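You operate a simulated robot arm through the tools that you are given. There is no shell and no other tool. Be economical: measure what you need, move in short steps, check, and stop when the job is done.

You run a simulated robot arm. Do the job below in one go: nothing can be reset, and whatever is moved stays where it is left.

JOB
Fire the boiler up with its knob set to 45C.
Fine: open the gas, switch on under the flap, press HEAT, shut the flap; see it burning.

Only the result counts: the job must be done as asked and must still hold three seconds after the hand-in. Knocking over, shifting, dropping, spilling or breaking anything else fails it.

ROBOT AND FRAMES
A 7-joint arm with a two-finger parallel gripper on a trunk, on a base that drives. Base frame: it is fixed to the floor where the robot stands at the start and does not move with it; the origin is under the middle of the robot, x ahead of it, y to its left, z up. Readings come in m, degrees, newtons and seconds.
It reaches about 1.091 m from its shoulder. Its first joint turns from -143.0 to 143.0 degrees. Places, roughly: boiler [0.9, -0.1, 1.5]; boiler display [0.7, -0.2, 1.3]; boiler flap [0.7, -0.2, 1.2]; boiler knob [0.7, -0.2, 1.3]; boiler power switch [0.7, 0, 1.2]; boiler trap [0.9, -0.2, 1.1]; filter drain lever [1, -0.3, 0.5]; filter knob [1.1, -0.3, 0.7]; filter lever [1, -0.2, 0.3]; flow lever [0.9, 0, 0.8]; flue cap [0.9, -0.1, 2]; gas lever [1, 0, 1]; heat button [0.7, -0.1, 1.3]; output knob [0.8, -0.1, 1.2]; return lever [1, -0.2, 0.8]. Payload 3 kg.
Tool frame: the origin (TCP) lies between the finger pads and is the grasp point; the fingertips stand 0.03 m ahead of it; z points along the fingers, y is the line along which they close. The gripper opens to 0.094 m. The fingers are 0.028 m wide and 0.01 m thick; the gripper's body (0.05 by 0.096 m) begins 0.055 m behind the TCP.
Orientation is that of the tool frame in the base frame, as a unit quaternion [x, y, z, w]. With the fingers straight down and closing along the base's y, the tool's x points along the base's -x, its y along +y and its z along -z.

CONTROLS
- The arm moves only by the tool send_rows. Its argument "plan" is a list of rows, each a list of 7 numbers: the turn, a rotation vector about the tool's x, y, z in units of 90 degrees (1.0 is 90 degrees), then the shift along the tool's x, y, z in units of 300 mm (1.0 is 300 mm), then the opening in per cent of the stroke, from 0 (shut) to 100 (fully open). In form: [[rx, ry, rz, dx, dy, dz, fingers], ...]. A call has 1 to 10 rows; each row is the pose to reach, as a shift and turn from the pose commanded when the call began, along the tool's axes at that moment. A call with a number of a shift or a turn outside -1 to 1 is refused whole. Each row takes 0.2 s and may step no farther than 0.05 m and 8.6 degrees from the row before; otherwise, or with a gripper value out of range, the whole call is refused. Where a pose cannot be reached the arm comes as near as it can. A force on the tool above 90 N (or 10 N above the force at the start of the call, whichever is more), or a blocked arm, ends the call early, and 0.2 s more pass. Each finger travels about 0.045 m/s and halts on what it meets, pressing with about 29 N; the grip force reading is that of the motor and also rises with nothing between the fingers. The clock runs only during rows and for 0.2 s after the last one: add rows that repeat a pose to give the fingers time. It gives the time, the measured TCP pose, the force on the tool (base axes), the opening and the grip force at its end, in the units of the frame above (readings bear some noise), with the torque about the TCP (base axes, N m) and any sound that the robot's microphone picked up, and new pictures: "pictures" is both (left out), scene, wrist or none.
- Cameras (640 x 400 px; columns grow to the right, rows downward): "scene" is now at [0.055, 0.119, 1.8846]; the picture's right is [-0.27, -0.96, 0.00], its down [-0.60, 0.17, -0.79] and it looks along [0.75, -0.22, -0.62] (base axes); focal length 261 px, centre (320, 200). "wrist" rides on the gripper at [0.076, 0.014, -0.102] in the tool frame; the picture's right is [-0.18, 0.98, 0.00], its down [-0.75, -0.14, -0.64] and it looks along [-0.63, -0.12, 0.77] (tool axes); focal length 243 px, centre (320, 200).
- slide_trunk(by): slides the trunk up (or, below 0, down) by that many m; the arm and the scene camera ride with it, the base frame stays. It gives what a move gives, with no picture.
- base_move(legs): drives the robot by 1 to 6 legs, each [ahead, left, turn to the left] in m, m and degrees, along the robot's own axes; the way and the turn of a leg run together, so that a leg with both is an arc; at most 1.5 m and 180 degrees a leg. The arm and the cameras ride along, it lands a little off, and it stops where it bumps. It gives what a move gives, and a new picture of the scene camera.
- aim_head(pan, tilt): turns the head with the scene camera to pan (to the left, within 143 degrees either way) and tilt (down, from -29 to 69), counted from straight ahead of the robot. It gives what a move gives, and a new picture of the scene camera.
- pixel_to_xyz(camera, pixels): for up to 12 pixels [column, row] of the newest picture of that camera ("zoom" is the newest enlarged one), the place [x, y, z] in the base frame of the surface seen there, good to about 0.003 m, but the place of the scene camera against the robot may be out by one fixed shift of up to 0.012 m in any direction. No time passes.
- enlarge(camera, box): a new picture of the part [left, top, right, bottom] of that camera's present view, enlarged. No time passes.
- close_job(): hands the job in; it is judged then, once.

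Go step by step. Measure first, check grasps and placings, and put right what went wrong. The budget is 80 turns and 260 pictures, counting those below and the enlarged ones. Unless the task says otherwise, let go and move clear before handing in, and close with one line.

The tools are called after "Request:" as name(argument=value, ...) on one line, values as JSON. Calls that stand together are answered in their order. send_rows: Moves the arm, as the interface text tells. Its arguments: {"type":"object","properties":{"plan":{"type":"array"},"pictures":{"type":"string","enum":["both","scene","wrist","none"]}},"required":["plan"]} The other tools are called the same way: slide_trunk (by) slides the trunk up or down; base_move (legs) drives the base; aim_head (pan, tilt) turns the head that bears the scene camera; pixel_to_xyz (camera, pixels) gives the place of the surface under pixels of a picture; enlarge (camera, box) takes an enlarged picture of a part of a camera's view; close_job () hands the job in.

At the start:

```text
t: 0.0
tcp_pos: [0.4664, -0.1192, 1.5097]
orientation: [0.001, 1.0, 0.0, -0.001]
wrist_force: [0.1, 0.4, 0.5]
ft_torque: [0.0, 0.01, -0.01]
finger_gap: 0.0941
grip_force: 0.0
trunk travel left (down, up): [-0.325, 0.065]
robot x, y, heading: [-0.0005, 0.0053, -0.3]
head pan, tilt: [-15.9, 38.2]
```

scene: 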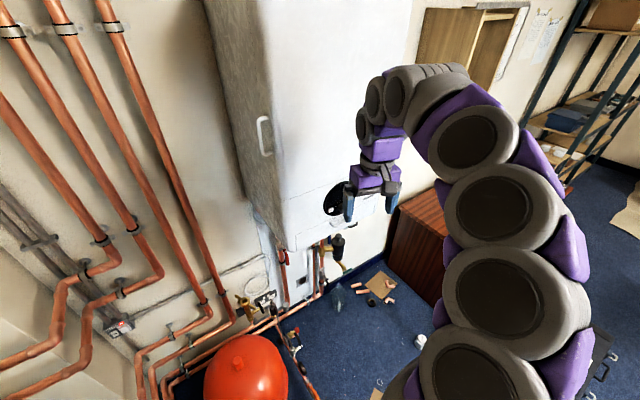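
wrist: 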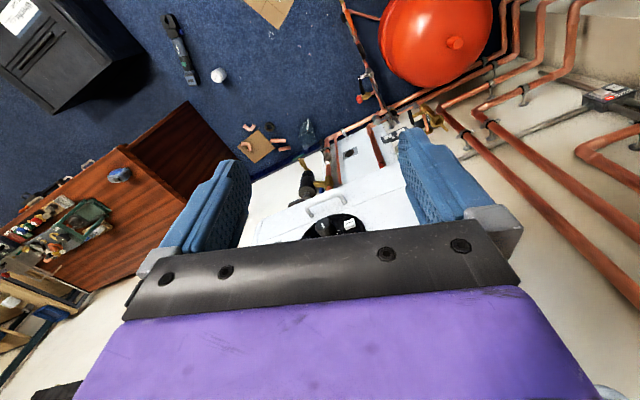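

The scene shows the boiler with the arm in front of its controls near (345,200). I'll enlarge that area to read the controls.

Request:
enlarge(camera="scene", box=[220, 160, 420, 320])

Request:
enlarge(camera="wrist", box=[220, 100, 460, 250])

```text
2.50 times, centred on (320, 240) of scene
```

zoom: 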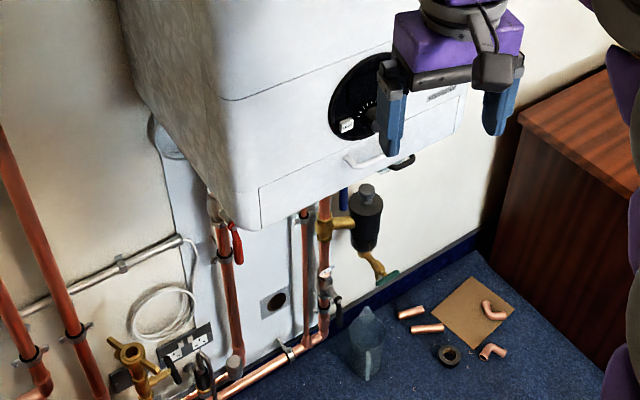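

```text
2.67 times, centred on (340, 175) of wrist
```

zoom: 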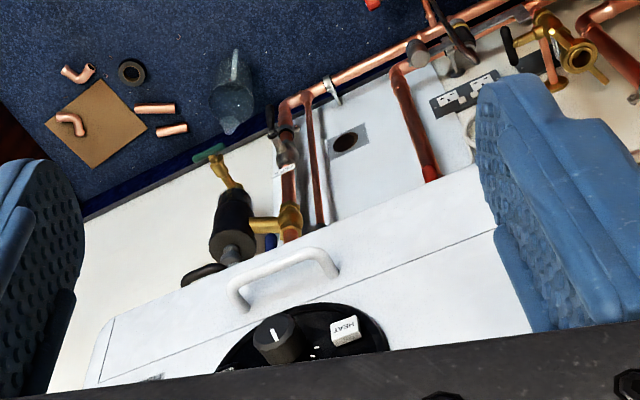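

The gripper hides part of the panel. Controls lie at 1.0–1.3 m, so I'll lower the trunk and re-aim the head.

Request:
slide_trunk(by=-0.3)

Request:
aim_head(pan=-12, tilt=25)

```text
t: 3.0
tcp_pos: [0.4656, -0.1195, 1.2105]
orientation: [0.0, 1.0, -0.001, 0.0]
wrist_force: [-0.1, 0.8, -0.8]
ft_torque: [-0.01, 0.03, 0.0]
finger_gap: 0.0942
grip_force: 0.1
trunk travel left (down, up): [-0.025, 0.365]
robot x, y, heading: [0.0022, 0.0004, -0.0]
head pan, tilt: [-15.9, 38.2]
```

```text
t: 3.8
tcp_pos: [0.4642, -0.1188, 1.2098]
orientation: [0.0, 1.0, 0.0, 0.001]
wrist_force: [0.8, 0.7, 0.8]
ft_torque: [-0.01, 0.01, 0.0]
finger_gap: 0.0942
grip_force: 0.1
trunk travel left (down, up): [-0.025, 0.365]
robot x, y, heading: [0.0017, -0.0013, -0.1]
head pan, tilt: [-12.0, 25.0]
```

scene: 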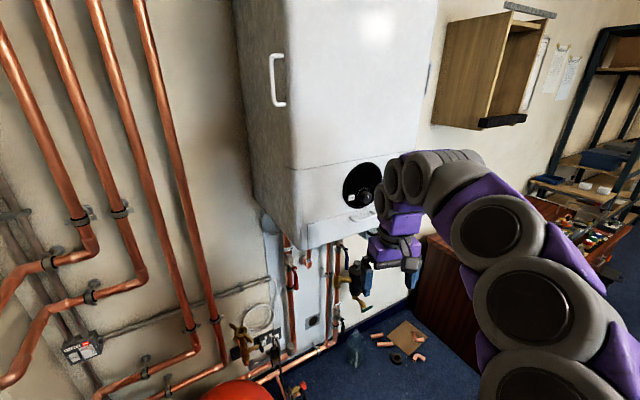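

Request:
enlarge(camera="scene", box=[280, 150, 400, 225])

Request:
enlarge(camera="scene", box=[220, 210, 400, 370])

Request:
pixel_to_xyz(camera="scene", pixels=[[364, 195], [352, 200], [345, 185], [310, 240], [310, 225], [350, 215], [296, 285], [290, 268], [300, 140], [400, 140], [335, 180]])

```text
5.33 times, centred on (340, 188) of scene
```

zoom: 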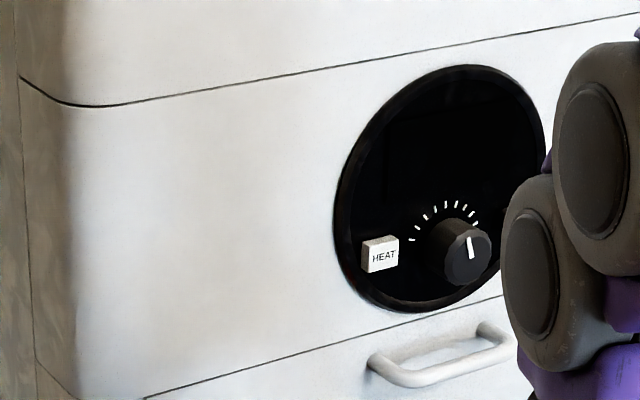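

```text
2.50 times, centred on (310, 290) of scene
```

zoom: 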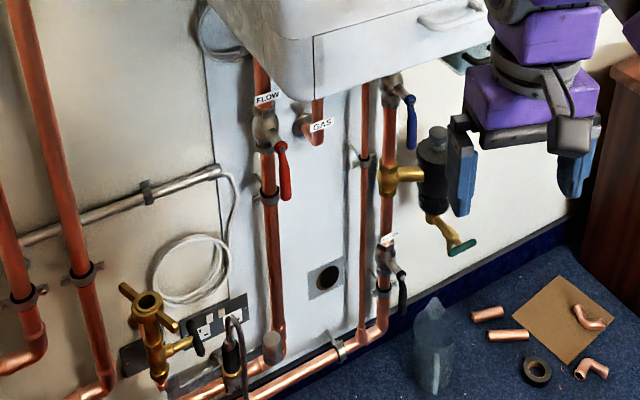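

```text
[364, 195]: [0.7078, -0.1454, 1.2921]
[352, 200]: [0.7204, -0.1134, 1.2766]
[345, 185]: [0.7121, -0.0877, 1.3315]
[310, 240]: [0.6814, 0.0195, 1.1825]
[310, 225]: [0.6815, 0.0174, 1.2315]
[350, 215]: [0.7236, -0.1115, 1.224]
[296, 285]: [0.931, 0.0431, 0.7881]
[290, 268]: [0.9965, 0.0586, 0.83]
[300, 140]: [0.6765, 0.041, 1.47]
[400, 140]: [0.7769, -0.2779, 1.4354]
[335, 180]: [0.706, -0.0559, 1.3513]
```

The boiler front is yawed about 17° and the gas lever is hidden behind its lower edge (zoom near (310,110)). I want to back up a bit, so I'll check behind first.

Request:
aim_head(pan=143, tilt=45)

Request:
aim_head(pan=-120, tilt=45)

```text
t: 6.2
tcp_pos: [0.4641, -0.1194, 1.2081]
orientation: [0.0, 1.0, 0.0, 0.0]
wrist_force: [0.4, 0.1, 0.3]
ft_torque: [-0.03, 0.0, 0.0]
finger_gap: 0.0942
grip_force: 0.1
trunk travel left (down, up): [-0.025, 0.365]
robot x, y, heading: [-0.0005, -0.0004, -0.2]
head pan, tilt: [143.0, 45.0]
```

scene: 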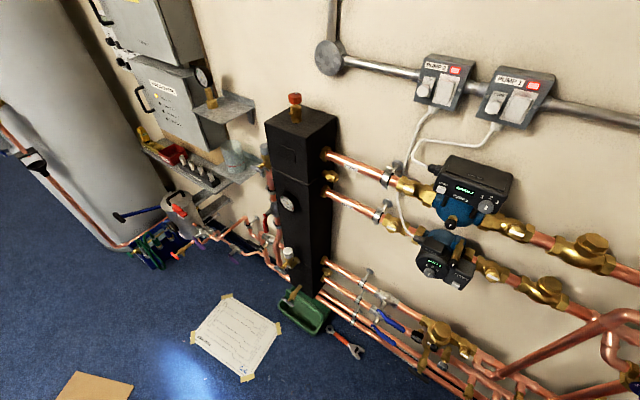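

```text
t: 9.8
tcp_pos: [0.464, -0.1191, 1.2102]
orientation: [-0.001, 1.0, 0.0, 0.0]
wrist_force: [0.3, 0.2, -0.5]
ft_torque: [-0.02, 0.02, 0.02]
finger_gap: 0.094
grip_force: 0.0
trunk travel left (down, up): [-0.025, 0.365]
robot x, y, heading: [0.0033, -0.0012, -0.1]
head pan, tilt: [-120.0, 45.0]
```

scene: 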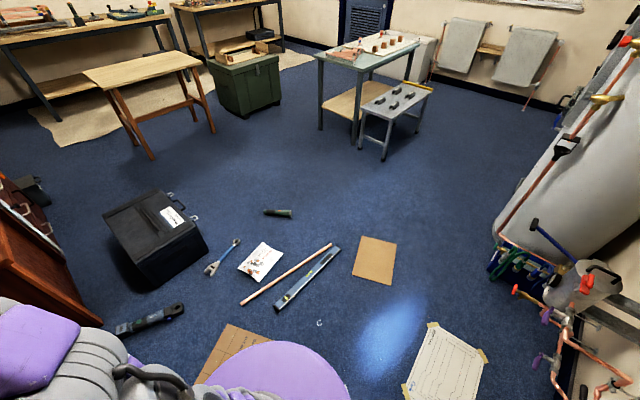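

Items lie on the floor behind; I'll measure the nearest ones.

Request:
pixel_to_xyz(camera="scene", pixels=[[240, 330], [243, 303], [284, 308], [150, 320], [185, 310], [375, 237], [410, 395], [390, 270], [270, 345], [180, 260], [319, 323], [440, 325]])

```text
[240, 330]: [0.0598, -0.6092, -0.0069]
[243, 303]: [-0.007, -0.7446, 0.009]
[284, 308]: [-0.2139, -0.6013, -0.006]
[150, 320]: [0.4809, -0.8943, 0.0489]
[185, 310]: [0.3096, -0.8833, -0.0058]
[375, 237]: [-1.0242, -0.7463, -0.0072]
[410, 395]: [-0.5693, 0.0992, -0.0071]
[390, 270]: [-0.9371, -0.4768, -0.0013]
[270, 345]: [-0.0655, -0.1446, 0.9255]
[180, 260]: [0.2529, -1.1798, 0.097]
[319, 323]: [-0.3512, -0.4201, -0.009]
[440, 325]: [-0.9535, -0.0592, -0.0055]
```

Straight back by 0.2 m is clear. I'll do that and look at the boiler again.

Request:
base_move(legs=[[-0.2, 0, 0]])

Request:
aim_head(pan=-2, tilt=20)

```text
t: 11.4
tcp_pos: [0.2643, -0.1189, 1.2099]
orientation: [-0.001, 1.0, 0.0, 0.0]
wrist_force: [0.8, -0.6, 1.1]
ft_torque: [0.01, 0.02, 0.0]
finger_gap: 0.0938
grip_force: 0.0
trunk travel left (down, up): [-0.025, 0.365]
robot x, y, heading: [-0.1988, -0.0001, 0.1]
head pan, tilt: [-120.0, 45.0]
```

scene: 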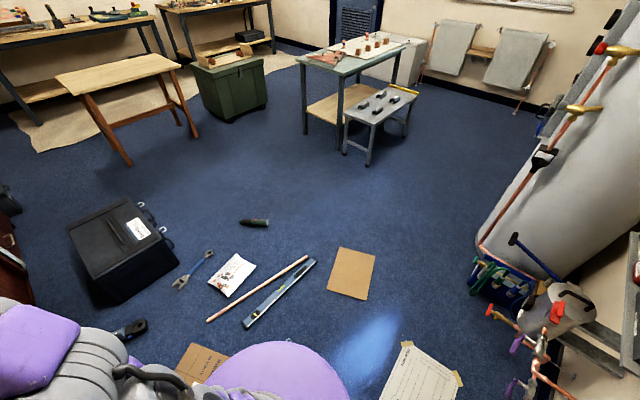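

```text
t: 13.4
tcp_pos: [0.2657, -0.118, 1.2102]
orientation: [0.0, 1.0, 0.0, 0.0]
wrist_force: [-0.8, 0.3, -0.7]
ft_torque: [-0.03, -0.01, 0.01]
finger_gap: 0.0944
grip_force: 0.0
trunk travel left (down, up): [-0.025, 0.365]
robot x, y, heading: [-0.2012, 0.0013, -0.0]
head pan, tilt: [-2.0, 20.0]
```

scene: 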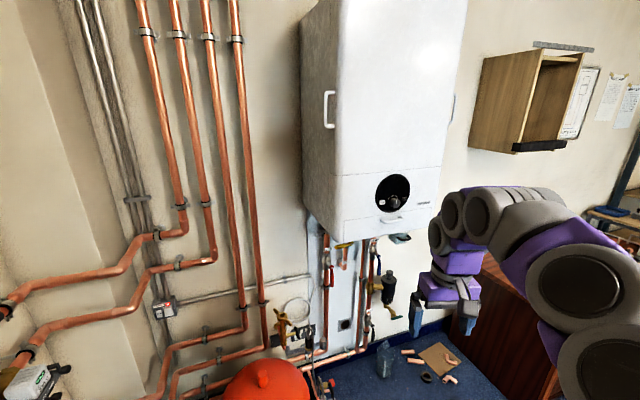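

Request:
enlarge(camera="scene", box=[310, 215, 430, 290])

Request:
pixel_to_xyz(camera="zoom", pixels=[[180, 160], [205, 190], [230, 160], [160, 160], [340, 140], [320, 200], [180, 240], [480, 130]])

Request:
enlarge(camera="scene", box=[330, 165, 450, 240])

Request:
pixel_to_xyz(camera="zoom", pixels=[[275, 190], [320, 205], [350, 205], [275, 285], [320, 285], [380, 275], [60, 330], [60, 250], [500, 200], [520, 120], [300, 315], [340, 90]])

```text
5.33 times, centred on (370, 252) of scene
```

zoom: 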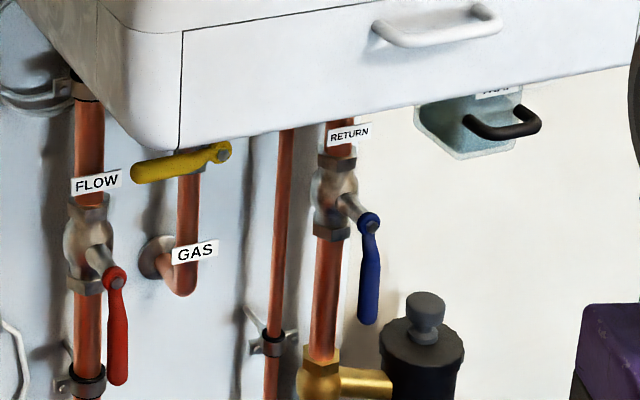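

```text
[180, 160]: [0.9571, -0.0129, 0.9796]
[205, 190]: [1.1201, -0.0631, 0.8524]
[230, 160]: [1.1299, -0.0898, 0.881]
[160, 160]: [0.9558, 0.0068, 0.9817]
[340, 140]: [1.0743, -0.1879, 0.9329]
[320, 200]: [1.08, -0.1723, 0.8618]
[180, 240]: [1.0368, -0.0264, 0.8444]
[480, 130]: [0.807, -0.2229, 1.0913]
```

```text
5.33 times, centred on (390, 202) of scene
```

zoom: 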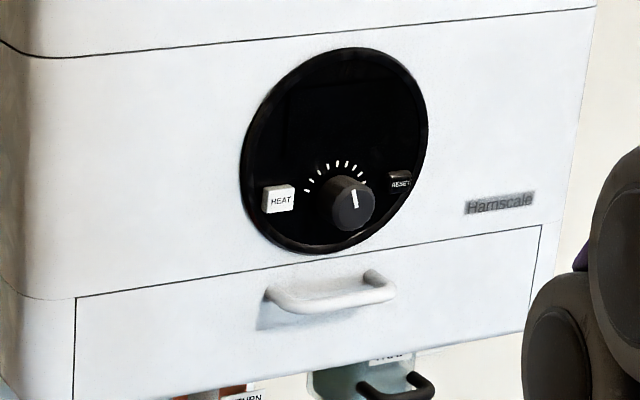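

```text
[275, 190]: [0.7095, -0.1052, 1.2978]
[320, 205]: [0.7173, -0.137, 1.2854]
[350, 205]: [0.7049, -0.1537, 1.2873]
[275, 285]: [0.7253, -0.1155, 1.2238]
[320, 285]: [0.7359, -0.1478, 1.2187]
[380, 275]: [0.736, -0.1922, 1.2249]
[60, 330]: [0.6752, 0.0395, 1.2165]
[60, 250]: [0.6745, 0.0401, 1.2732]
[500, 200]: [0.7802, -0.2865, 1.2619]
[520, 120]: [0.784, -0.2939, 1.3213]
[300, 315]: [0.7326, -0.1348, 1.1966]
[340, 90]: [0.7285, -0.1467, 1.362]
```

The yellow gas lever lies horizontal (closed) with its pivot at zoom (222,152); it has to swing down along the pipe. First I'll turn the gripper to point forward.

Request:
send_rows(plan=[[0, -0.09, 0, -0.05, 0, 0.03, 50], [0, -0.18, 0, -0.1, 0, 0.06, 0], [0, -0.27, 0, -0.15, 0, 0.09, 0], [0, -0.36, 0, -0.2, 0, 0.12, 0], [0, -0.45, 0, -0.25, 0, 0.15, 0], [0, -0.54, 0, -0.3, 0, 0.18, 0], [0, -0.63, 0, -0.35, 0, 0.21, 0], [0, -0.72, 0, -0.4, 0, 0.24, 0], [0, -0.81, 0, -0.45, 0, 0.27, 0], [0, -0.9, 0, -0.5, 0, 0.3, 0]])

```text
t: 15.6
tcp_pos: [0.4154, -0.1207, 1.1199]
orientation: [0.0, 0.76, 0.001, 0.65]
wrist_force: [-0.6, -1.0, -0.2]
ft_torque: [0.01, -0.02, 0.03]
finger_gap: 0.0
grip_force: 29.3
trunk travel left (down, up): [-0.025, 0.365]
robot x, y, heading: [-0.1997, -0.0036, 0.3]
head pan, tilt: [-2.0, 20.0]
```

scene: 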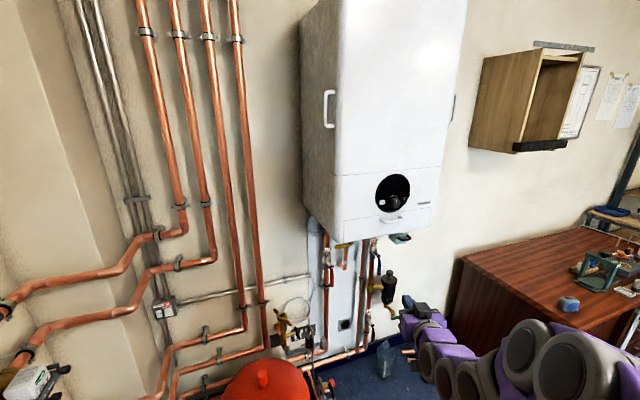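
wrist: 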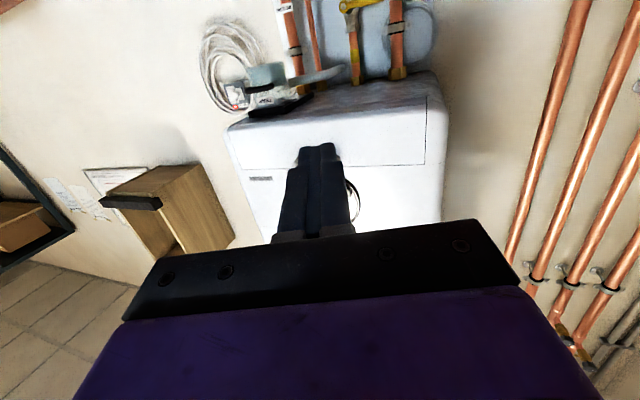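

The wrist camera sees the underside and the yellow lever at its top edge (355,5). I'll level the tool, yaw it square to the boiler and lower it to look.

Request:
send_rows(plan=[[-0.039, -0.02, -0.003, 0.112, 0, 0.018, 0], [-0.078, -0.04, -0.006, 0.224, 0, 0.035, 0], [-0.116, -0.059, -0.009, 0.336, 0, 0.053, 0], [-0.155, -0.079, -0.012, 0.448, 0, 0.07, 0], [-0.194, -0.099, -0.015, 0.56, 0, 0.088, 0]], pictures="wrist")

```text
t: 16.8
tcp_pos: [0.4143, -0.1192, 0.9493]
orientation: [-0.107, 0.698, 0.109, 0.7]
wrist_force: [0.0, -0.4, -0.5]
ft_torque: [0.01, 0.02, 0.01]
finger_gap: 0.0001
grip_force: 29.0
trunk travel left (down, up): [-0.025, 0.365]
robot x, y, heading: [-0.1992, 0.0026, 0.2]
head pan, tilt: [-2.0, 20.0]
```

wrist: 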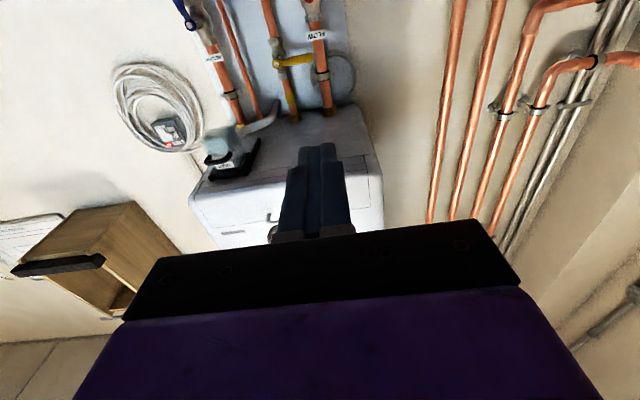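

Request:
enlarge(camera="wrist", box=[240, 30, 360, 105])

Request:
pixel_to_xyz(camera="wrist", pixels=[[280, 63], [290, 62], [300, 61], [308, 60], [275, 50], [291, 90], [330, 125], [372, 145], [345, 200], [325, 90], [258, 140], [280, 150]])

```text
5.33 times, centred on (300, 68) of wrist
```

zoom: 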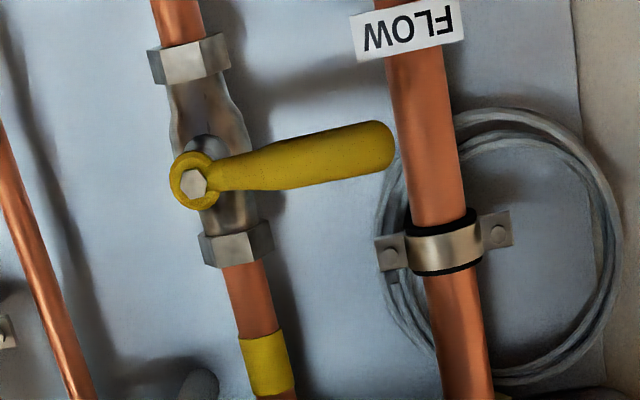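

```text
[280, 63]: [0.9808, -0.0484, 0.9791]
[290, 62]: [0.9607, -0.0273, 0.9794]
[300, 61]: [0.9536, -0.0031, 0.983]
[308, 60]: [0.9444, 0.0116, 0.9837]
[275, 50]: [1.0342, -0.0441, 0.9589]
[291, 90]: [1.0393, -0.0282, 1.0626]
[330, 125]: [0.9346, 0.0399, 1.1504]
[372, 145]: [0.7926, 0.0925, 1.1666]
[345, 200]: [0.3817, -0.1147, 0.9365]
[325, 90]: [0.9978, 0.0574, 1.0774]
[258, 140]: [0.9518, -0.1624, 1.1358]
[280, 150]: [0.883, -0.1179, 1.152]
```

The lever is measured: pivot about (0.975,-0.047,0.979), tip about (0.944,0.015,0.984), boiler bottom 1.15. I'll drive back to the start place so the arm reaches it.

Request:
base_move(legs=[[0.2, 0, 0]])

```text
t: 18.4
tcp_pos: [0.617, -0.1207, 0.9491]
orientation: [-0.106, 0.699, 0.107, 0.699]
wrist_force: [0.8, 0.8, 0.0]
ft_torque: [0.01, 0.02, -0.01]
finger_gap: 0.0001
grip_force: 28.7
trunk travel left (down, up): [-0.025, 0.365]
robot x, y, heading: [-0.0006, -0.0016, 0.2]
head pan, tilt: [-2.0, 20.0]
```

scene: 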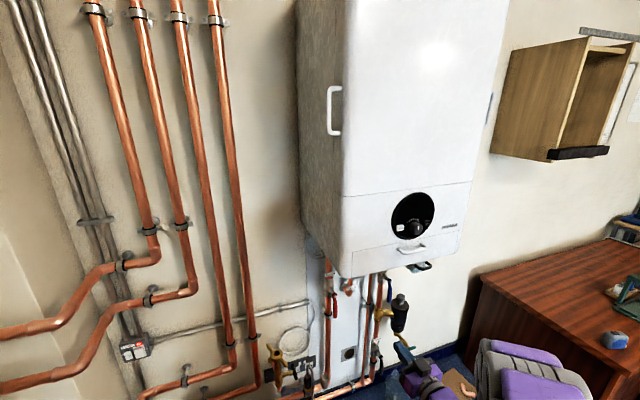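

Now approach under the boiler toward a point above the lever, stopping short for a check.

Request:
send_rows(plan=[[0, 0, 0, -0.04, 0.01, 0.137, 0], [0, 0, 0, -0.08, 0.02, 0.275, 0], [0, 0, 0, -0.117, 0.03, 0.412, 0], [0, 0, 0, -0.155, 0.04, 0.55, 0], [0, 0, 0, -0.194, 0.05, 0.687, 0], [0, 0, 0, -0.233, 0.05, 0.825, 0]])

```text
t: 19.8
tcp_pos: [0.8485, -0.0296, 1.0225]
orientation: [-0.108, 0.698, 0.108, 0.7]
wrist_force: [-0.5, 0.4, 0.4]
ft_torque: [0.0, 0.0, 0.0]
finger_gap: 0.0
grip_force: 29.3
trunk travel left (down, up): [-0.025, 0.365]
robot x, y, heading: [0.0003, -0.0018, -0.0]
head pan, tilt: [-2.0, 20.0]
```

scene: 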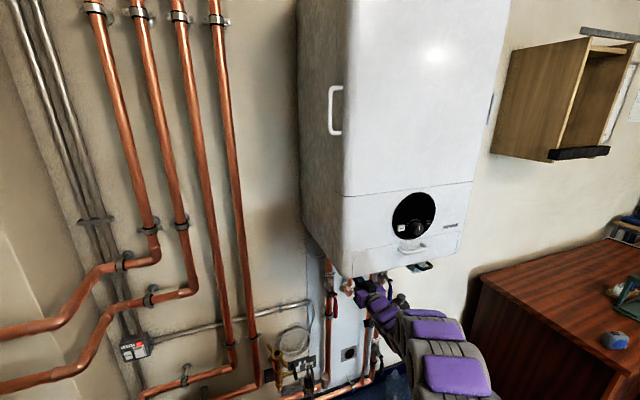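
wrist: 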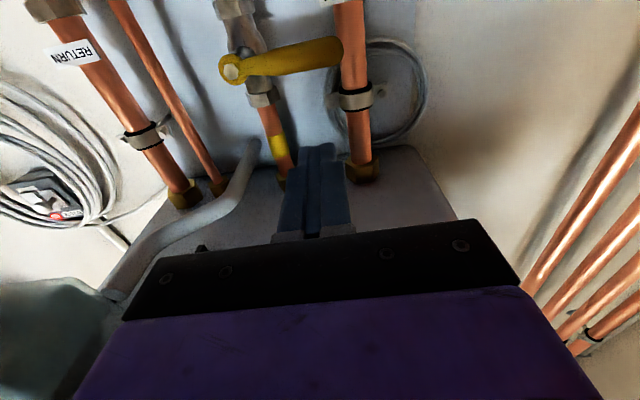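

Request:
pixel_to_xyz(camera="wrist", pixels=[[231, 71], [227, 57], [270, 62], [300, 56], [330, 50], [300, 68], [300, 45], [258, 97], [275, 125], [320, 150], [240, 20], [354, 60]])

```text
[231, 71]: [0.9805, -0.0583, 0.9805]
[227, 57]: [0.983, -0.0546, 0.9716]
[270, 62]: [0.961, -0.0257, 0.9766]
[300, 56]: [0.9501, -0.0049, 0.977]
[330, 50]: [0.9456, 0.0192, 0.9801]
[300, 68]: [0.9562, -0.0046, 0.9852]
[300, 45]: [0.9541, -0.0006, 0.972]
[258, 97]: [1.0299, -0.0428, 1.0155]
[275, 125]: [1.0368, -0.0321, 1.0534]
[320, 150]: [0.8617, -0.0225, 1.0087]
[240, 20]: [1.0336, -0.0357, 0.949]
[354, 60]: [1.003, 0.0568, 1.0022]
```

The finger (tip 320,150) is above the lever handle level. I'll go forward over it and sweep it down around the pivot.

Request:
send_rows(plan=[[0, 0, 0, 0, -0.01, 0.115, 0], [0, 0, 0, 0, -0.02, 0.23, 0], [0, 0, 0, 0.04, -0.02, 0.343, 0], [0, 0, 0, 0.137, -0.012, 0.343, 0], [0, 0, 0, 0.19, -0.017, 0.343, 0], [0, 0, 0, 0.239, -0.035, 0.343, 0], [0, 0, 0, 0.282, -0.065, 0.343, 0], [0, 0, 0, 0.316, -0.106, 0.343, 0], [0, 0, 0, 0.338, -0.154, 0.343, 0], [0, 0, 0, 0.338, -0.174, 0.343, 0]])

```text
t: 22.0
tcp_pos: [0.962, -0.0453, 0.9201]
orientation: [-0.11, 0.698, 0.108, 0.699]
wrist_force: [-18.6, 9.8, -4.0]
ft_torque: [0.04, 0.05, 0.07]
finger_gap: 0.0
grip_force: 29.2
trunk travel left (down, up): [-0.025, 0.365]
robot x, y, heading: [0.0035, -0.0006, -0.2]
head pan, tilt: [-2.0, 20.0]
```

scene: 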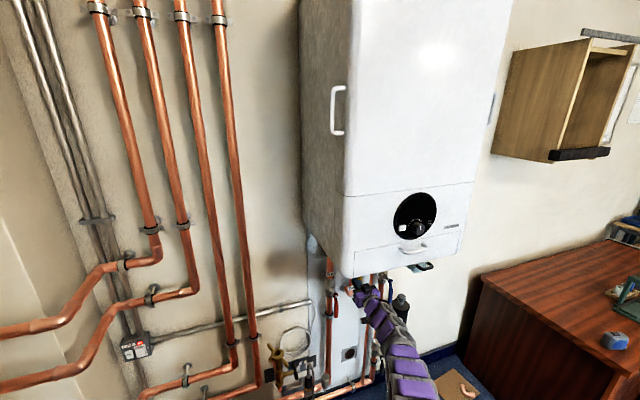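
wrist: 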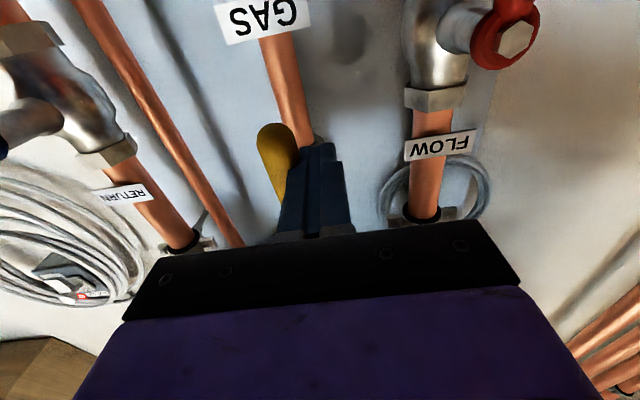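

The lever now hangs down beside the GAS pipe. I'll move off left and back, then check it.

Request:
send_rows(plan=[[0, 0, 0, 0, 0.04, -0.02, 0], [0, 0, 0, 0, 0.04, -0.15, 0], [0, 0, 0, 0, 0.04, -0.3, 0], [0, 0, 0, 0, 0.04, -0.45, 0], [0, 0, 0, 0, 0.0, -0.6, 0]], pictures="wrist")

```text
t: 23.2
tcp_pos: [0.7879, -0.1058, 0.9194]
orientation: [-0.106, 0.698, 0.108, 0.7]
wrist_force: [-0.1, -0.4, 0.2]
ft_torque: [0.0, 0.04, 0.03]
finger_gap: 0.0
grip_force: 29.2
trunk travel left (down, up): [-0.025, 0.365]
robot x, y, heading: [-0.0015, -0.0028, -0.0]
head pan, tilt: [-2.0, 20.0]
```

wrist: 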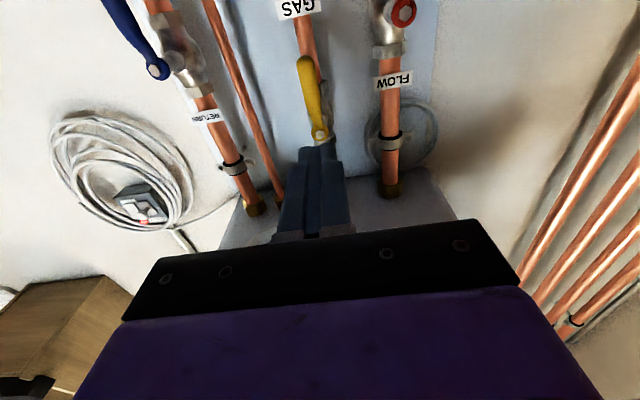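

Request:
enlarge(camera="wrist", box=[260, 20, 380, 150])

Request:
pixel_to_xyz(camera="wrist", pixels=[[320, 132], [303, 65], [309, 90], [314, 110]])

```text
3.08 times, centred on (320, 85) of wrist
```

zoom: 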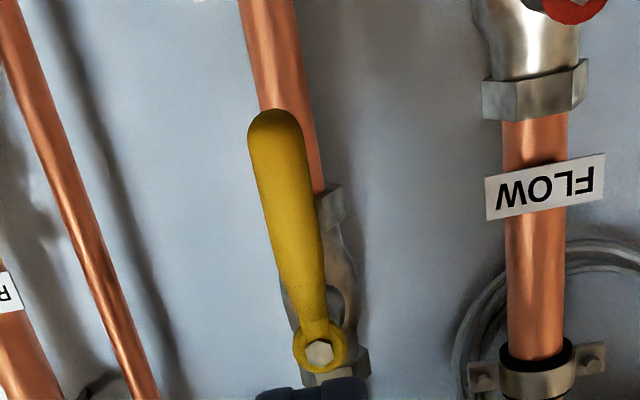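

```text
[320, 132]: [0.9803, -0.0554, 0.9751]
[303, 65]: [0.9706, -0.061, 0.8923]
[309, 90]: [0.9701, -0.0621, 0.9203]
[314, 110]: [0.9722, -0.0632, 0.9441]
```

The gas lever is vertical: open. Now I'll back out from under the boiler with the base and raise the tool to the panel height.

Request:
base_move(legs=[[-0.2, 0, 0]])

Request:
send_rows(plan=[[0, 0, 0, -0.15, 0, -0.05, 20], [0, 0, 0, -0.3, 0, -0.1, 50], [0, 0, 0, -0.45, 0, -0.15, 80], [0, 0, 0, -0.6, 0, -0.2, 100], [0, 0, 0, -0.75, 0, -0.25, 100], [0, 0, 0, -0.85, 0, -0.25, 100]])

```text
t: 24.8
tcp_pos: [0.5874, -0.1054, 0.9175]
orientation: [-0.107, 0.698, 0.107, 0.7]
wrist_force: [0.3, 0.4, 0.6]
ft_torque: [0.01, -0.02, -0.07]
finger_gap: 0.0001
grip_force: 29.0
trunk travel left (down, up): [-0.025, 0.365]
robot x, y, heading: [-0.2003, -0.0027, -0.1]
head pan, tilt: [-2.0, 20.0]
```

scene: 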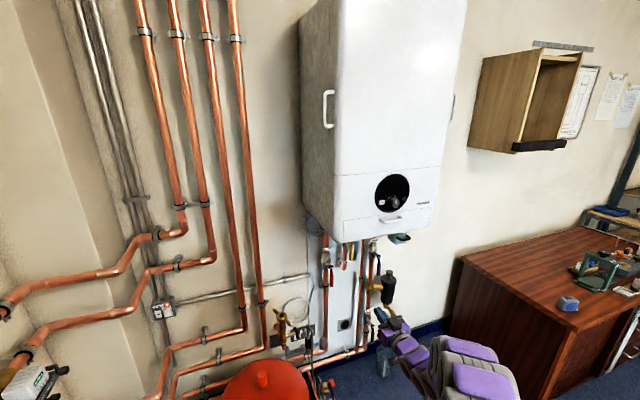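

```text
t: 26.2
tcp_pos: [0.5124, -0.1275, 1.1763]
orientation: [-0.106, 0.698, 0.107, 0.7]
wrist_force: [0.0, 1.2, 0.4]
ft_torque: [-0.03, 0.0, 0.01]
finger_gap: 0.0937
grip_force: 0.0
trunk travel left (down, up): [-0.025, 0.365]
robot x, y, heading: [-0.1994, -0.0053, -0.2]
head pan, tilt: [-2.0, 20.0]
```

scene: 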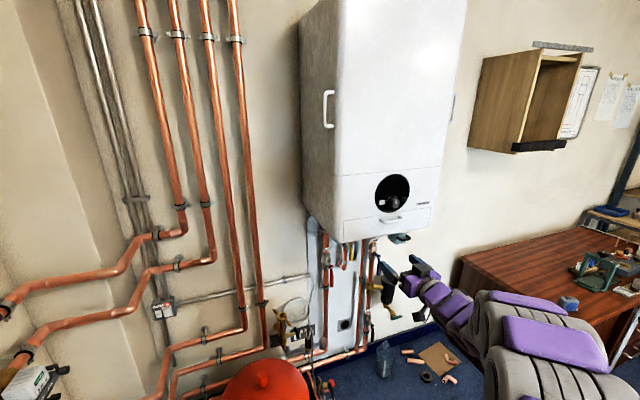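
wrist: 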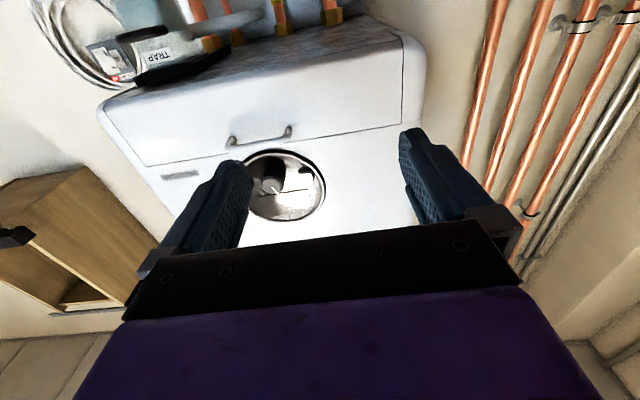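

Request:
enlarge(camera="wrist", box=[190, 90, 350, 230])

Request:
pixel_to_xyz(camera="wrist", pixels=[[232, 139], [260, 136], [288, 130], [231, 144], [289, 139], [265, 142], [275, 185], [264, 177], [295, 190], [150, 165], [400, 122], [402, 60]])

```text
2.86 times, centred on (270, 160) of wrist
```

zoom: 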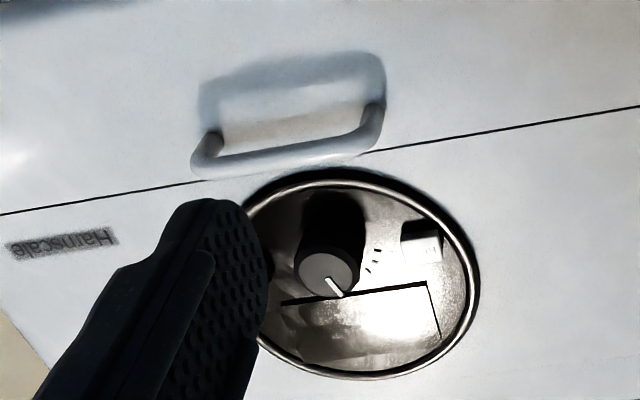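

```text
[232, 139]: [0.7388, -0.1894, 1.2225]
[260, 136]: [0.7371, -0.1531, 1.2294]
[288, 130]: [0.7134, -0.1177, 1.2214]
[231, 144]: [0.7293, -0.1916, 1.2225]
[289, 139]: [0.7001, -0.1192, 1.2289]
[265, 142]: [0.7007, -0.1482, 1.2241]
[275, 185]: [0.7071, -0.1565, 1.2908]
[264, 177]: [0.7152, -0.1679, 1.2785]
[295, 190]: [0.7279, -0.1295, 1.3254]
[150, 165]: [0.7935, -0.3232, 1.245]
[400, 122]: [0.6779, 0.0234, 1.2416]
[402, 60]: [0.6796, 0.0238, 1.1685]
```

Handle bar: u-centre around (0.701..0.71,-0.155,1.224), about 33 mm proud of the panel. I'll roll the gripper 90° so the fingers close vertically and line up in front of it.

Request:
send_rows(plan=[[0, 0, -0.095, -0.017, -0.029, 0.02, 80], [0, 0, -0.19, -0.033, -0.058, 0.04, 60], [0, 0, -0.285, -0.05, -0.087, 0.06, 45], [0, 0, -0.38, -0.066, -0.116, 0.08, 45], [0, 0, -0.475, -0.083, -0.145, 0.1, 45], [0, 0, -0.57, -0.1, -0.174, 0.12, 45], [0, 0, -0.665, -0.116, -0.203, 0.14, 45], [0, 0, -0.76, -0.133, -0.232, 0.16, 45], [0, 0, -0.855, -0.15, -0.261, 0.18, 45], [0, 0, -0.95, -0.166, -0.29, 0.2, 45]])

```text
t: 28.4
tcp_pos: [0.5962, -0.1932, 1.2247]
orientation: [-0.552, 0.439, -0.397, 0.588]
wrist_force: [-0.4, -0.5, 0.0]
ft_torque: [-0.03, 0.0, -0.02]
finger_gap: 0.0422
grip_force: 0.0
trunk travel left (down, up): [-0.025, 0.365]
robot x, y, heading: [-0.1966, 0.0019, -0.1]
head pan, tilt: [-2.0, 20.0]
```

scene: 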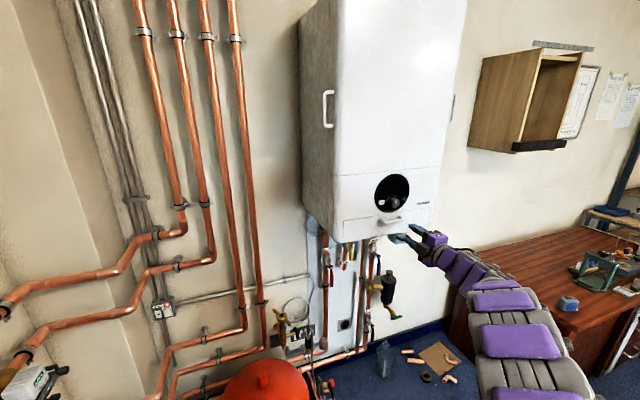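
wrist: 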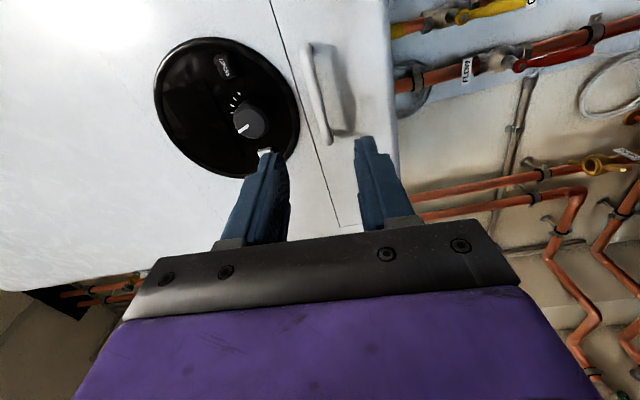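

Aligned in front of the handle; moving in and closing.

Request:
send_rows(plan=[[0, 0, -0.02, 0, 0, 0.12, 45], [0, 0, -0.05, 0, 0, 0.24, 45], [0, 0, -0.05, 0, 0, 0.355, 45], [0, 0, -0.05, 0, 0, 0.355, 0], [0, 0, -0.05, 0, 0, 0.355, 0], [0, 0, -0.05, 0, 0, 0.355, 0]], pictures="wrist")

```text
t: 29.8
tcp_pos: [0.6983, -0.1601, 1.2262]
orientation: [-0.569, 0.417, -0.42, 0.571]
wrist_force: [-1.2, -1.4, 6.5]
ft_torque: [0.06, -0.14, -0.2]
finger_gap: 0.0103
grip_force: 34.9
trunk travel left (down, up): [-0.025, 0.365]
robot x, y, heading: [-0.1996, 0.0015, 0.0]
head pan, tilt: [-2.0, 20.0]
```

wrist: 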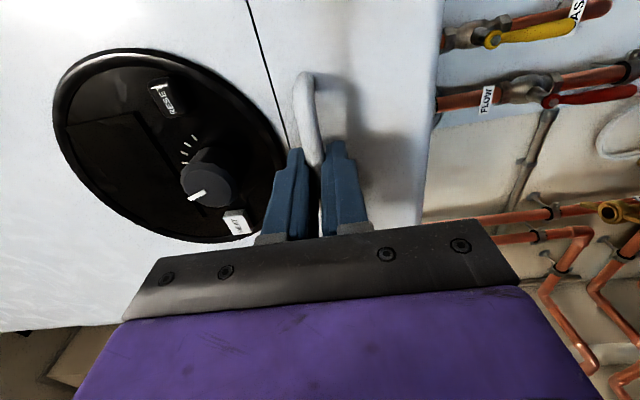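

The handle is gripped (gap 10.3 mm). I'll pull the flap open around its bottom hinge by 40°.

Request:
send_rows(plan=[[0.089, 0, 0, 0, 0.022, -0.029, 0], [0.178, 0, 0, 0, 0.047, -0.055, 0], [0.267, 0, 0, 0, 0.076, -0.077, 0], [0.356, 0, 0, 0, 0.108, -0.095, 0], [0.444, 0, 0, 0, 0.141, -0.109, 0]])

```text
t: 31.0
tcp_pos: [0.6664, -0.1717, 1.1828]
orientation: [-0.339, 0.249, -0.538, 0.731]
wrist_force: [-7.8, -7.4, 4.8]
ft_torque: [0.75, 0.08, 0.0]
finger_gap: 0.0098
grip_force: 43.3
trunk travel left (down, up): [-0.025, 0.365]
robot x, y, heading: [-0.1994, 0.0007, 0.1]
head pan, tilt: [-2.0, 20.0]
```

scene: 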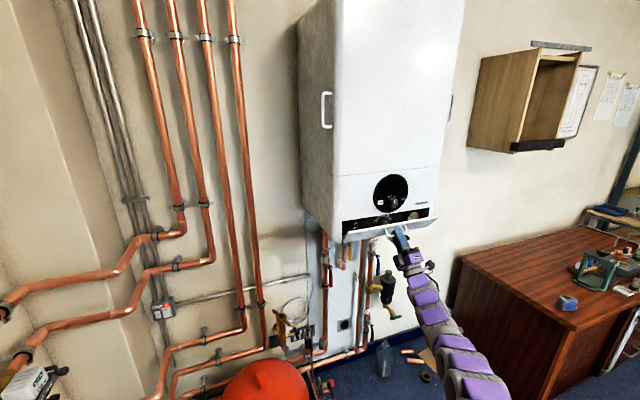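
wrist: 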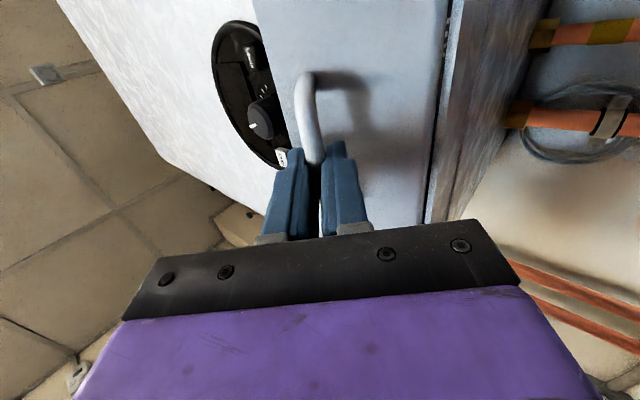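

The flap opens smoothly. I'll continue the same arc to near 88°.

Request:
send_rows(plan=[[0.089, 0, 0, 0, 0.022, -0.029, 0], [0.178, 0, 0, 0, 0.047, -0.055, 0], [0.267, 0, 0, 0, 0.076, -0.077, 0], [0.356, 0, 0, 0, 0.108, -0.095, 0], [0.444, 0, 0, 0, 0.141, -0.109, 0], [0.533, 0, 0, 0, 0.177, -0.117, 0]])

```text
t: 32.4
tcp_pos: [0.54, -0.1663, 1.1657]
orientation: [-0.015, 0.024, -0.594, 0.804]
wrist_force: [0.6, -4.0, -2.3]
ft_torque: [-0.3, -0.04, -0.01]
finger_gap: 0.0001
grip_force: 32.8
out of reach, approached as far as the arm can: row 2, 3, 4, 5, 6
trunk travel left (down, up): [-0.025, 0.365]
robot x, y, heading: [-0.2011, -0.0048, -0.6]
head pan, tilt: [-2.0, 20.0]
```

scene: 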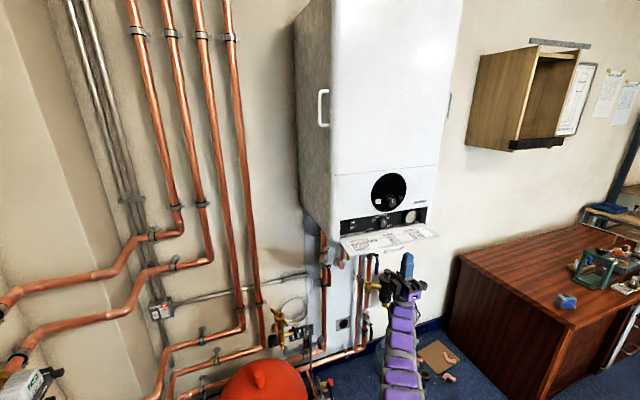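
wrist: 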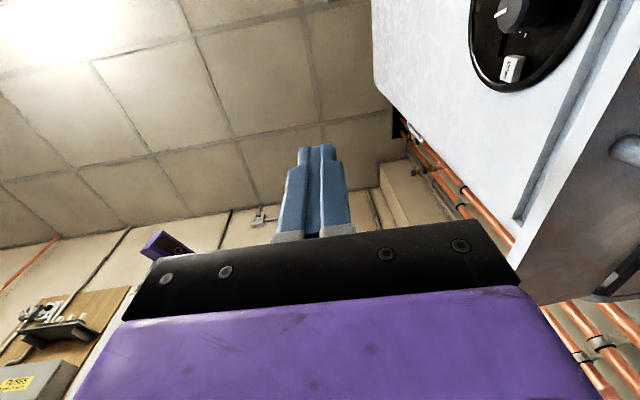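

The grip slipped when the arm ran out of reach, but the flap now lies open at (390,240). I'll enlarge to see what's under it.

Request:
enlarge(camera="scene", box=[325, 165, 445, 265])

Request:
pixel_to_xyz(camera="zoom", pixels=[[90, 300], [170, 290], [280, 280], [295, 270], [480, 260], [100, 370], [590, 340], [350, 400], [280, 300], [450, 340], [360, 345], [540, 225]])

```text
4.00 times, centred on (385, 215) of scene
```

zoom: 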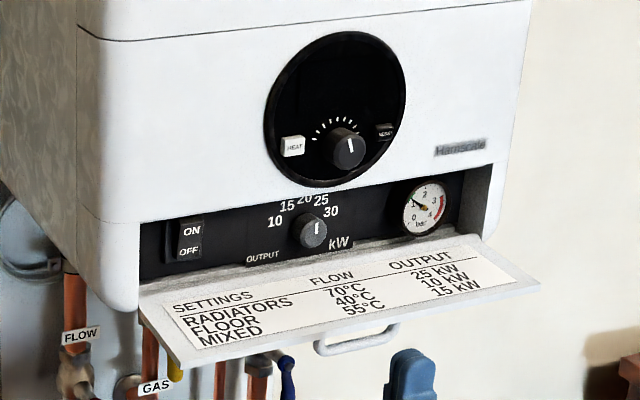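

```text
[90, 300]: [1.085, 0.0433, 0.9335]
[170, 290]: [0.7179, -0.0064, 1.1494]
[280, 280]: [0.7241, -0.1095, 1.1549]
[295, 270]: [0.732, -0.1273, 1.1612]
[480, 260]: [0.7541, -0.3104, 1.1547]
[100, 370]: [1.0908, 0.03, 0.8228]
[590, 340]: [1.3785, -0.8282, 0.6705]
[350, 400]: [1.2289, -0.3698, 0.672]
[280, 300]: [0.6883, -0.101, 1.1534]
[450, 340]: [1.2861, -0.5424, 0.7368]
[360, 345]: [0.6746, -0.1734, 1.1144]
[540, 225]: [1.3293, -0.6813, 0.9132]
```

The flap is open about 90°: rocker with ON at top at zoom (190,240), output knob beside it (leave alone). I'll bring the gripper back and point it forward again.

Request:
send_rows(plan=[[-0.095, 0, 0, 0, -0.04, 0.0, 0], [-0.19, 0, 0, 0, -0.08, 0.03, 0], [-0.285, 0, 0, 0, -0.12, 0.06, 0], [-0.38, 0, 0, 0, -0.16, 0.09, 0], [-0.475, 0, 0, 0, -0.2, 0.12, 0], [-0.57, 0, 0, 0, -0.2, 0.15, 0], [-0.665, 0, 0, 0, -0.2, 0.18, 0], [-0.76, 0, 0, 0, -0.2, 0.21, 0], [-0.855, 0, 0, 0, -0.2, 0.24, 0], [-0.95, 0, 0, 0, -0.2, 0.27, 0]], pictures="wrist")

```text
t: 34.6
tcp_pos: [0.4857, -0.1628, 1.2517]
orientation: [-0.558, 0.408, -0.429, 0.582]
wrist_force: [-0.6, 0.1, -0.4]
ft_torque: [-0.02, 0.01, -0.03]
finger_gap: 0.0
grip_force: 32.7
out of reach, approached as far as the arm can: row 3
trunk travel left (down, up): [-0.025, 0.365]
robot x, y, heading: [-0.1984, -0.0005, -0.1]
head pan, tilt: [-2.0, 20.0]
```

wrist: 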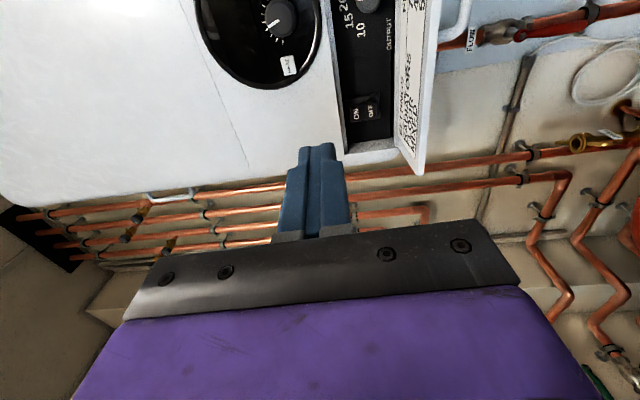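

This view shows rocker (365,110), HEAT (288,65) and knob (280,20). Measuring them.

Request:
pixel_to_xyz(camera="wrist", pixels=[[357, 113], [369, 111], [357, 104], [358, 121], [373, 106], [345, 120], [288, 65], [283, 72], [280, 20], [270, 40], [400, 120], [425, 150]])

Request:
enlarge(camera="wrist", box=[240, 0, 440, 170])

```text
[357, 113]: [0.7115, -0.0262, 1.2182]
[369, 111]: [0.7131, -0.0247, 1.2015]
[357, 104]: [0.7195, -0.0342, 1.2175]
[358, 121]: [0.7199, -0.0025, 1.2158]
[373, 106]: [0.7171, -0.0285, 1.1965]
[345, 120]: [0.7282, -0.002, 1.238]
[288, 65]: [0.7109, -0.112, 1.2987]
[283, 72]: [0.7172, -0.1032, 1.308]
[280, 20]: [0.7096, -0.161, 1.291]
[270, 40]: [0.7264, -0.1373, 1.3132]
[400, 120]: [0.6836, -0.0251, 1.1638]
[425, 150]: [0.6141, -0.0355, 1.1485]
```

```text
2.35 times, centred on (340, 85) of wrist
```

zoom: 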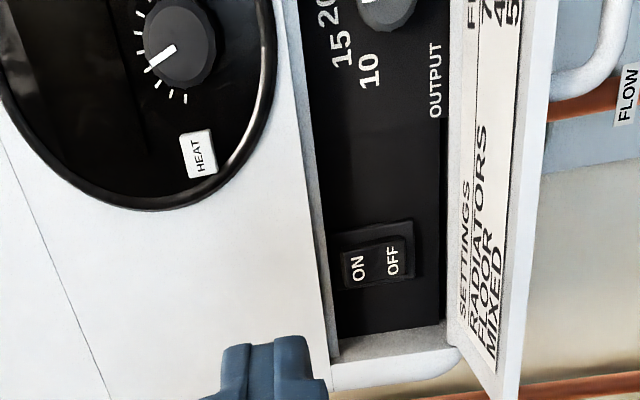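

Rocker ON half at (0.7115,-0.0262,1.218), face 15 mm inside the front plane. The current roll works, so I'll line up closed fingers just short of it.

Request:
send_rows(plan=[[-0.01, 0, 0, -0.04, 0.03, 0.12, 0], [-0.02, 0, 0, -0.08, 0.06, 0.24, 0], [-0.028, 0, 0, -0.12, 0.09, 0.36, 0], [-0.028, 0, 0, -0.165, 0.12, 0.48, 0], [-0.028, 0, 0, -0.208, 0.134, 0.6, 0], [-0.028, 0, 0, -0.208, 0.134, 0.69, 0]])

```text
t: 36.0
tcp_pos: [0.6664, -0.043, 1.2183]
orientation: [-0.57, 0.417, -0.419, 0.571]
wrist_force: [0.0, -0.2, -0.5]
ft_torque: [0.03, -0.03, 0.0]
finger_gap: 0.0003
grip_force: 32.7
trunk travel left (down, up): [-0.025, 0.365]
robot x, y, heading: [-0.1976, 0.002, 0.1]
head pan, tilt: [-2.0, 20.0]
```

scene: 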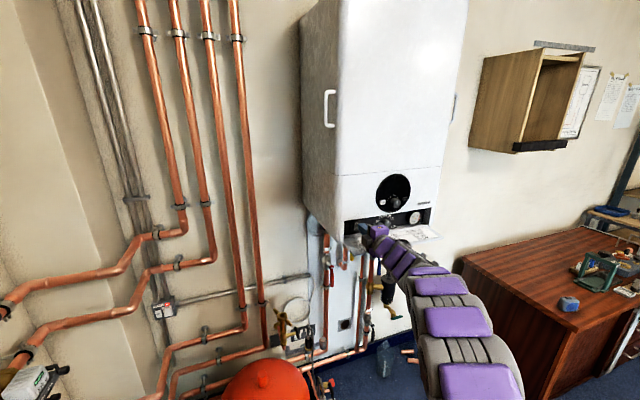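
wrist: 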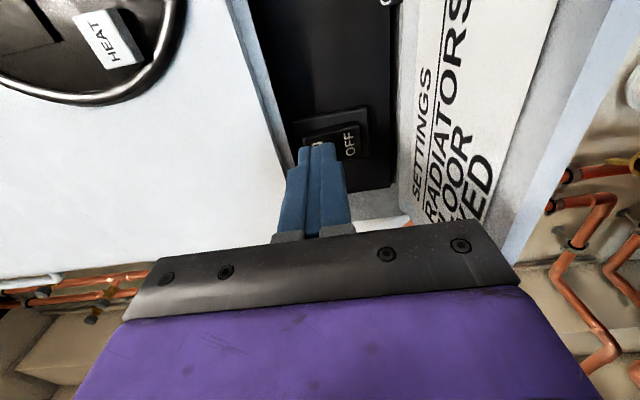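

Finger is right over ON. Press forward in small steps.

Request:
send_rows(plan=[[0, 0, 0, 0, -0.012, 0.03, 0], [0, 0, 0, 0, -0.012, 0.05, 0], [0, 0, 0, 0, -0.012, 0.065, 0], [0, 0, 0, 0, -0.012, 0.08, 0], [0, 0, 0, 0, -0.012, 0.09, 0], [0, 0, 0, 0, -0.012, 0.0, 0], [0, 0, 0, 0, -0.012, -0.1, 0], [0, 0, 0, 0.15, -0.05, -0.2, 0]])

```text
refused: row 8 steps farther than a row can; nothing moved
```

Request:
send_rows(plan=[[0, 0, 0, 0, -0.012, 0.03, 0], [0, 0, 0, 0, -0.012, 0.05, 0], [0, 0, 0, 0, -0.012, 0.065, 0], [0, 0, 0, 0, -0.012, 0.08, 0], [0, 0, 0, 0, -0.012, 0.09, 0], [0, 0, 0, 0, -0.012, 0.0, 0], [0, 0, 0, 0, -0.012, -0.12, 0], [0, 0, 0, 0, -0.012, -0.24, 0]])

```text
t: 37.8
tcp_pos: [0.5968, -0.0668, 1.2232]
orientation: [0.57, -0.417, 0.419, -0.57]
wrist_force: [-0.7, -0.1, -0.3]
ft_torque: [0.0, 0.0, -0.01]
finger_gap: 0.0
grip_force: 33.1
trunk travel left (down, up): [-0.025, 0.365]
robot x, y, heading: [-0.198, 0.0014, 0.1]
head pan, tilt: [-2.0, 20.0]
```

scene: 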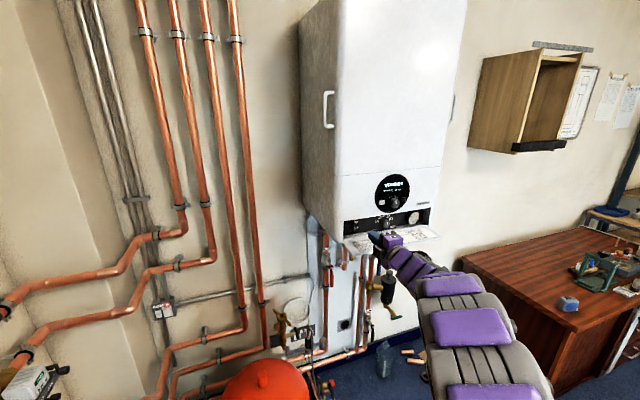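
wrist: 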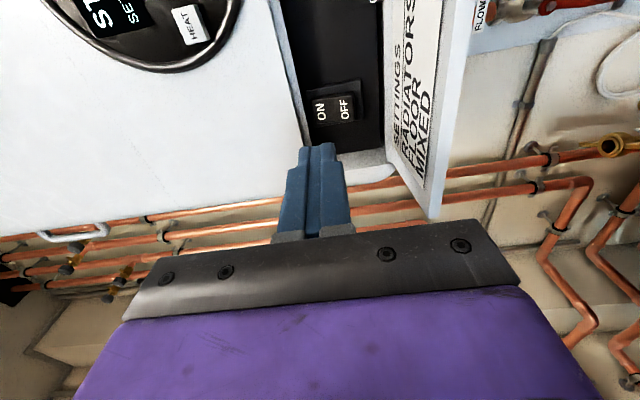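

The display came alive (393,187). Enlarge to read it.

Request:
enlarge(camera="scene", box=[363, 165, 423, 215])

```text
8.00 times, centred on (393, 190) of scene
```

zoom: 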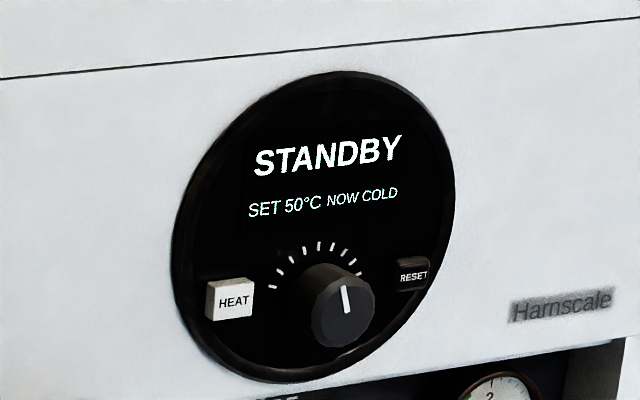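

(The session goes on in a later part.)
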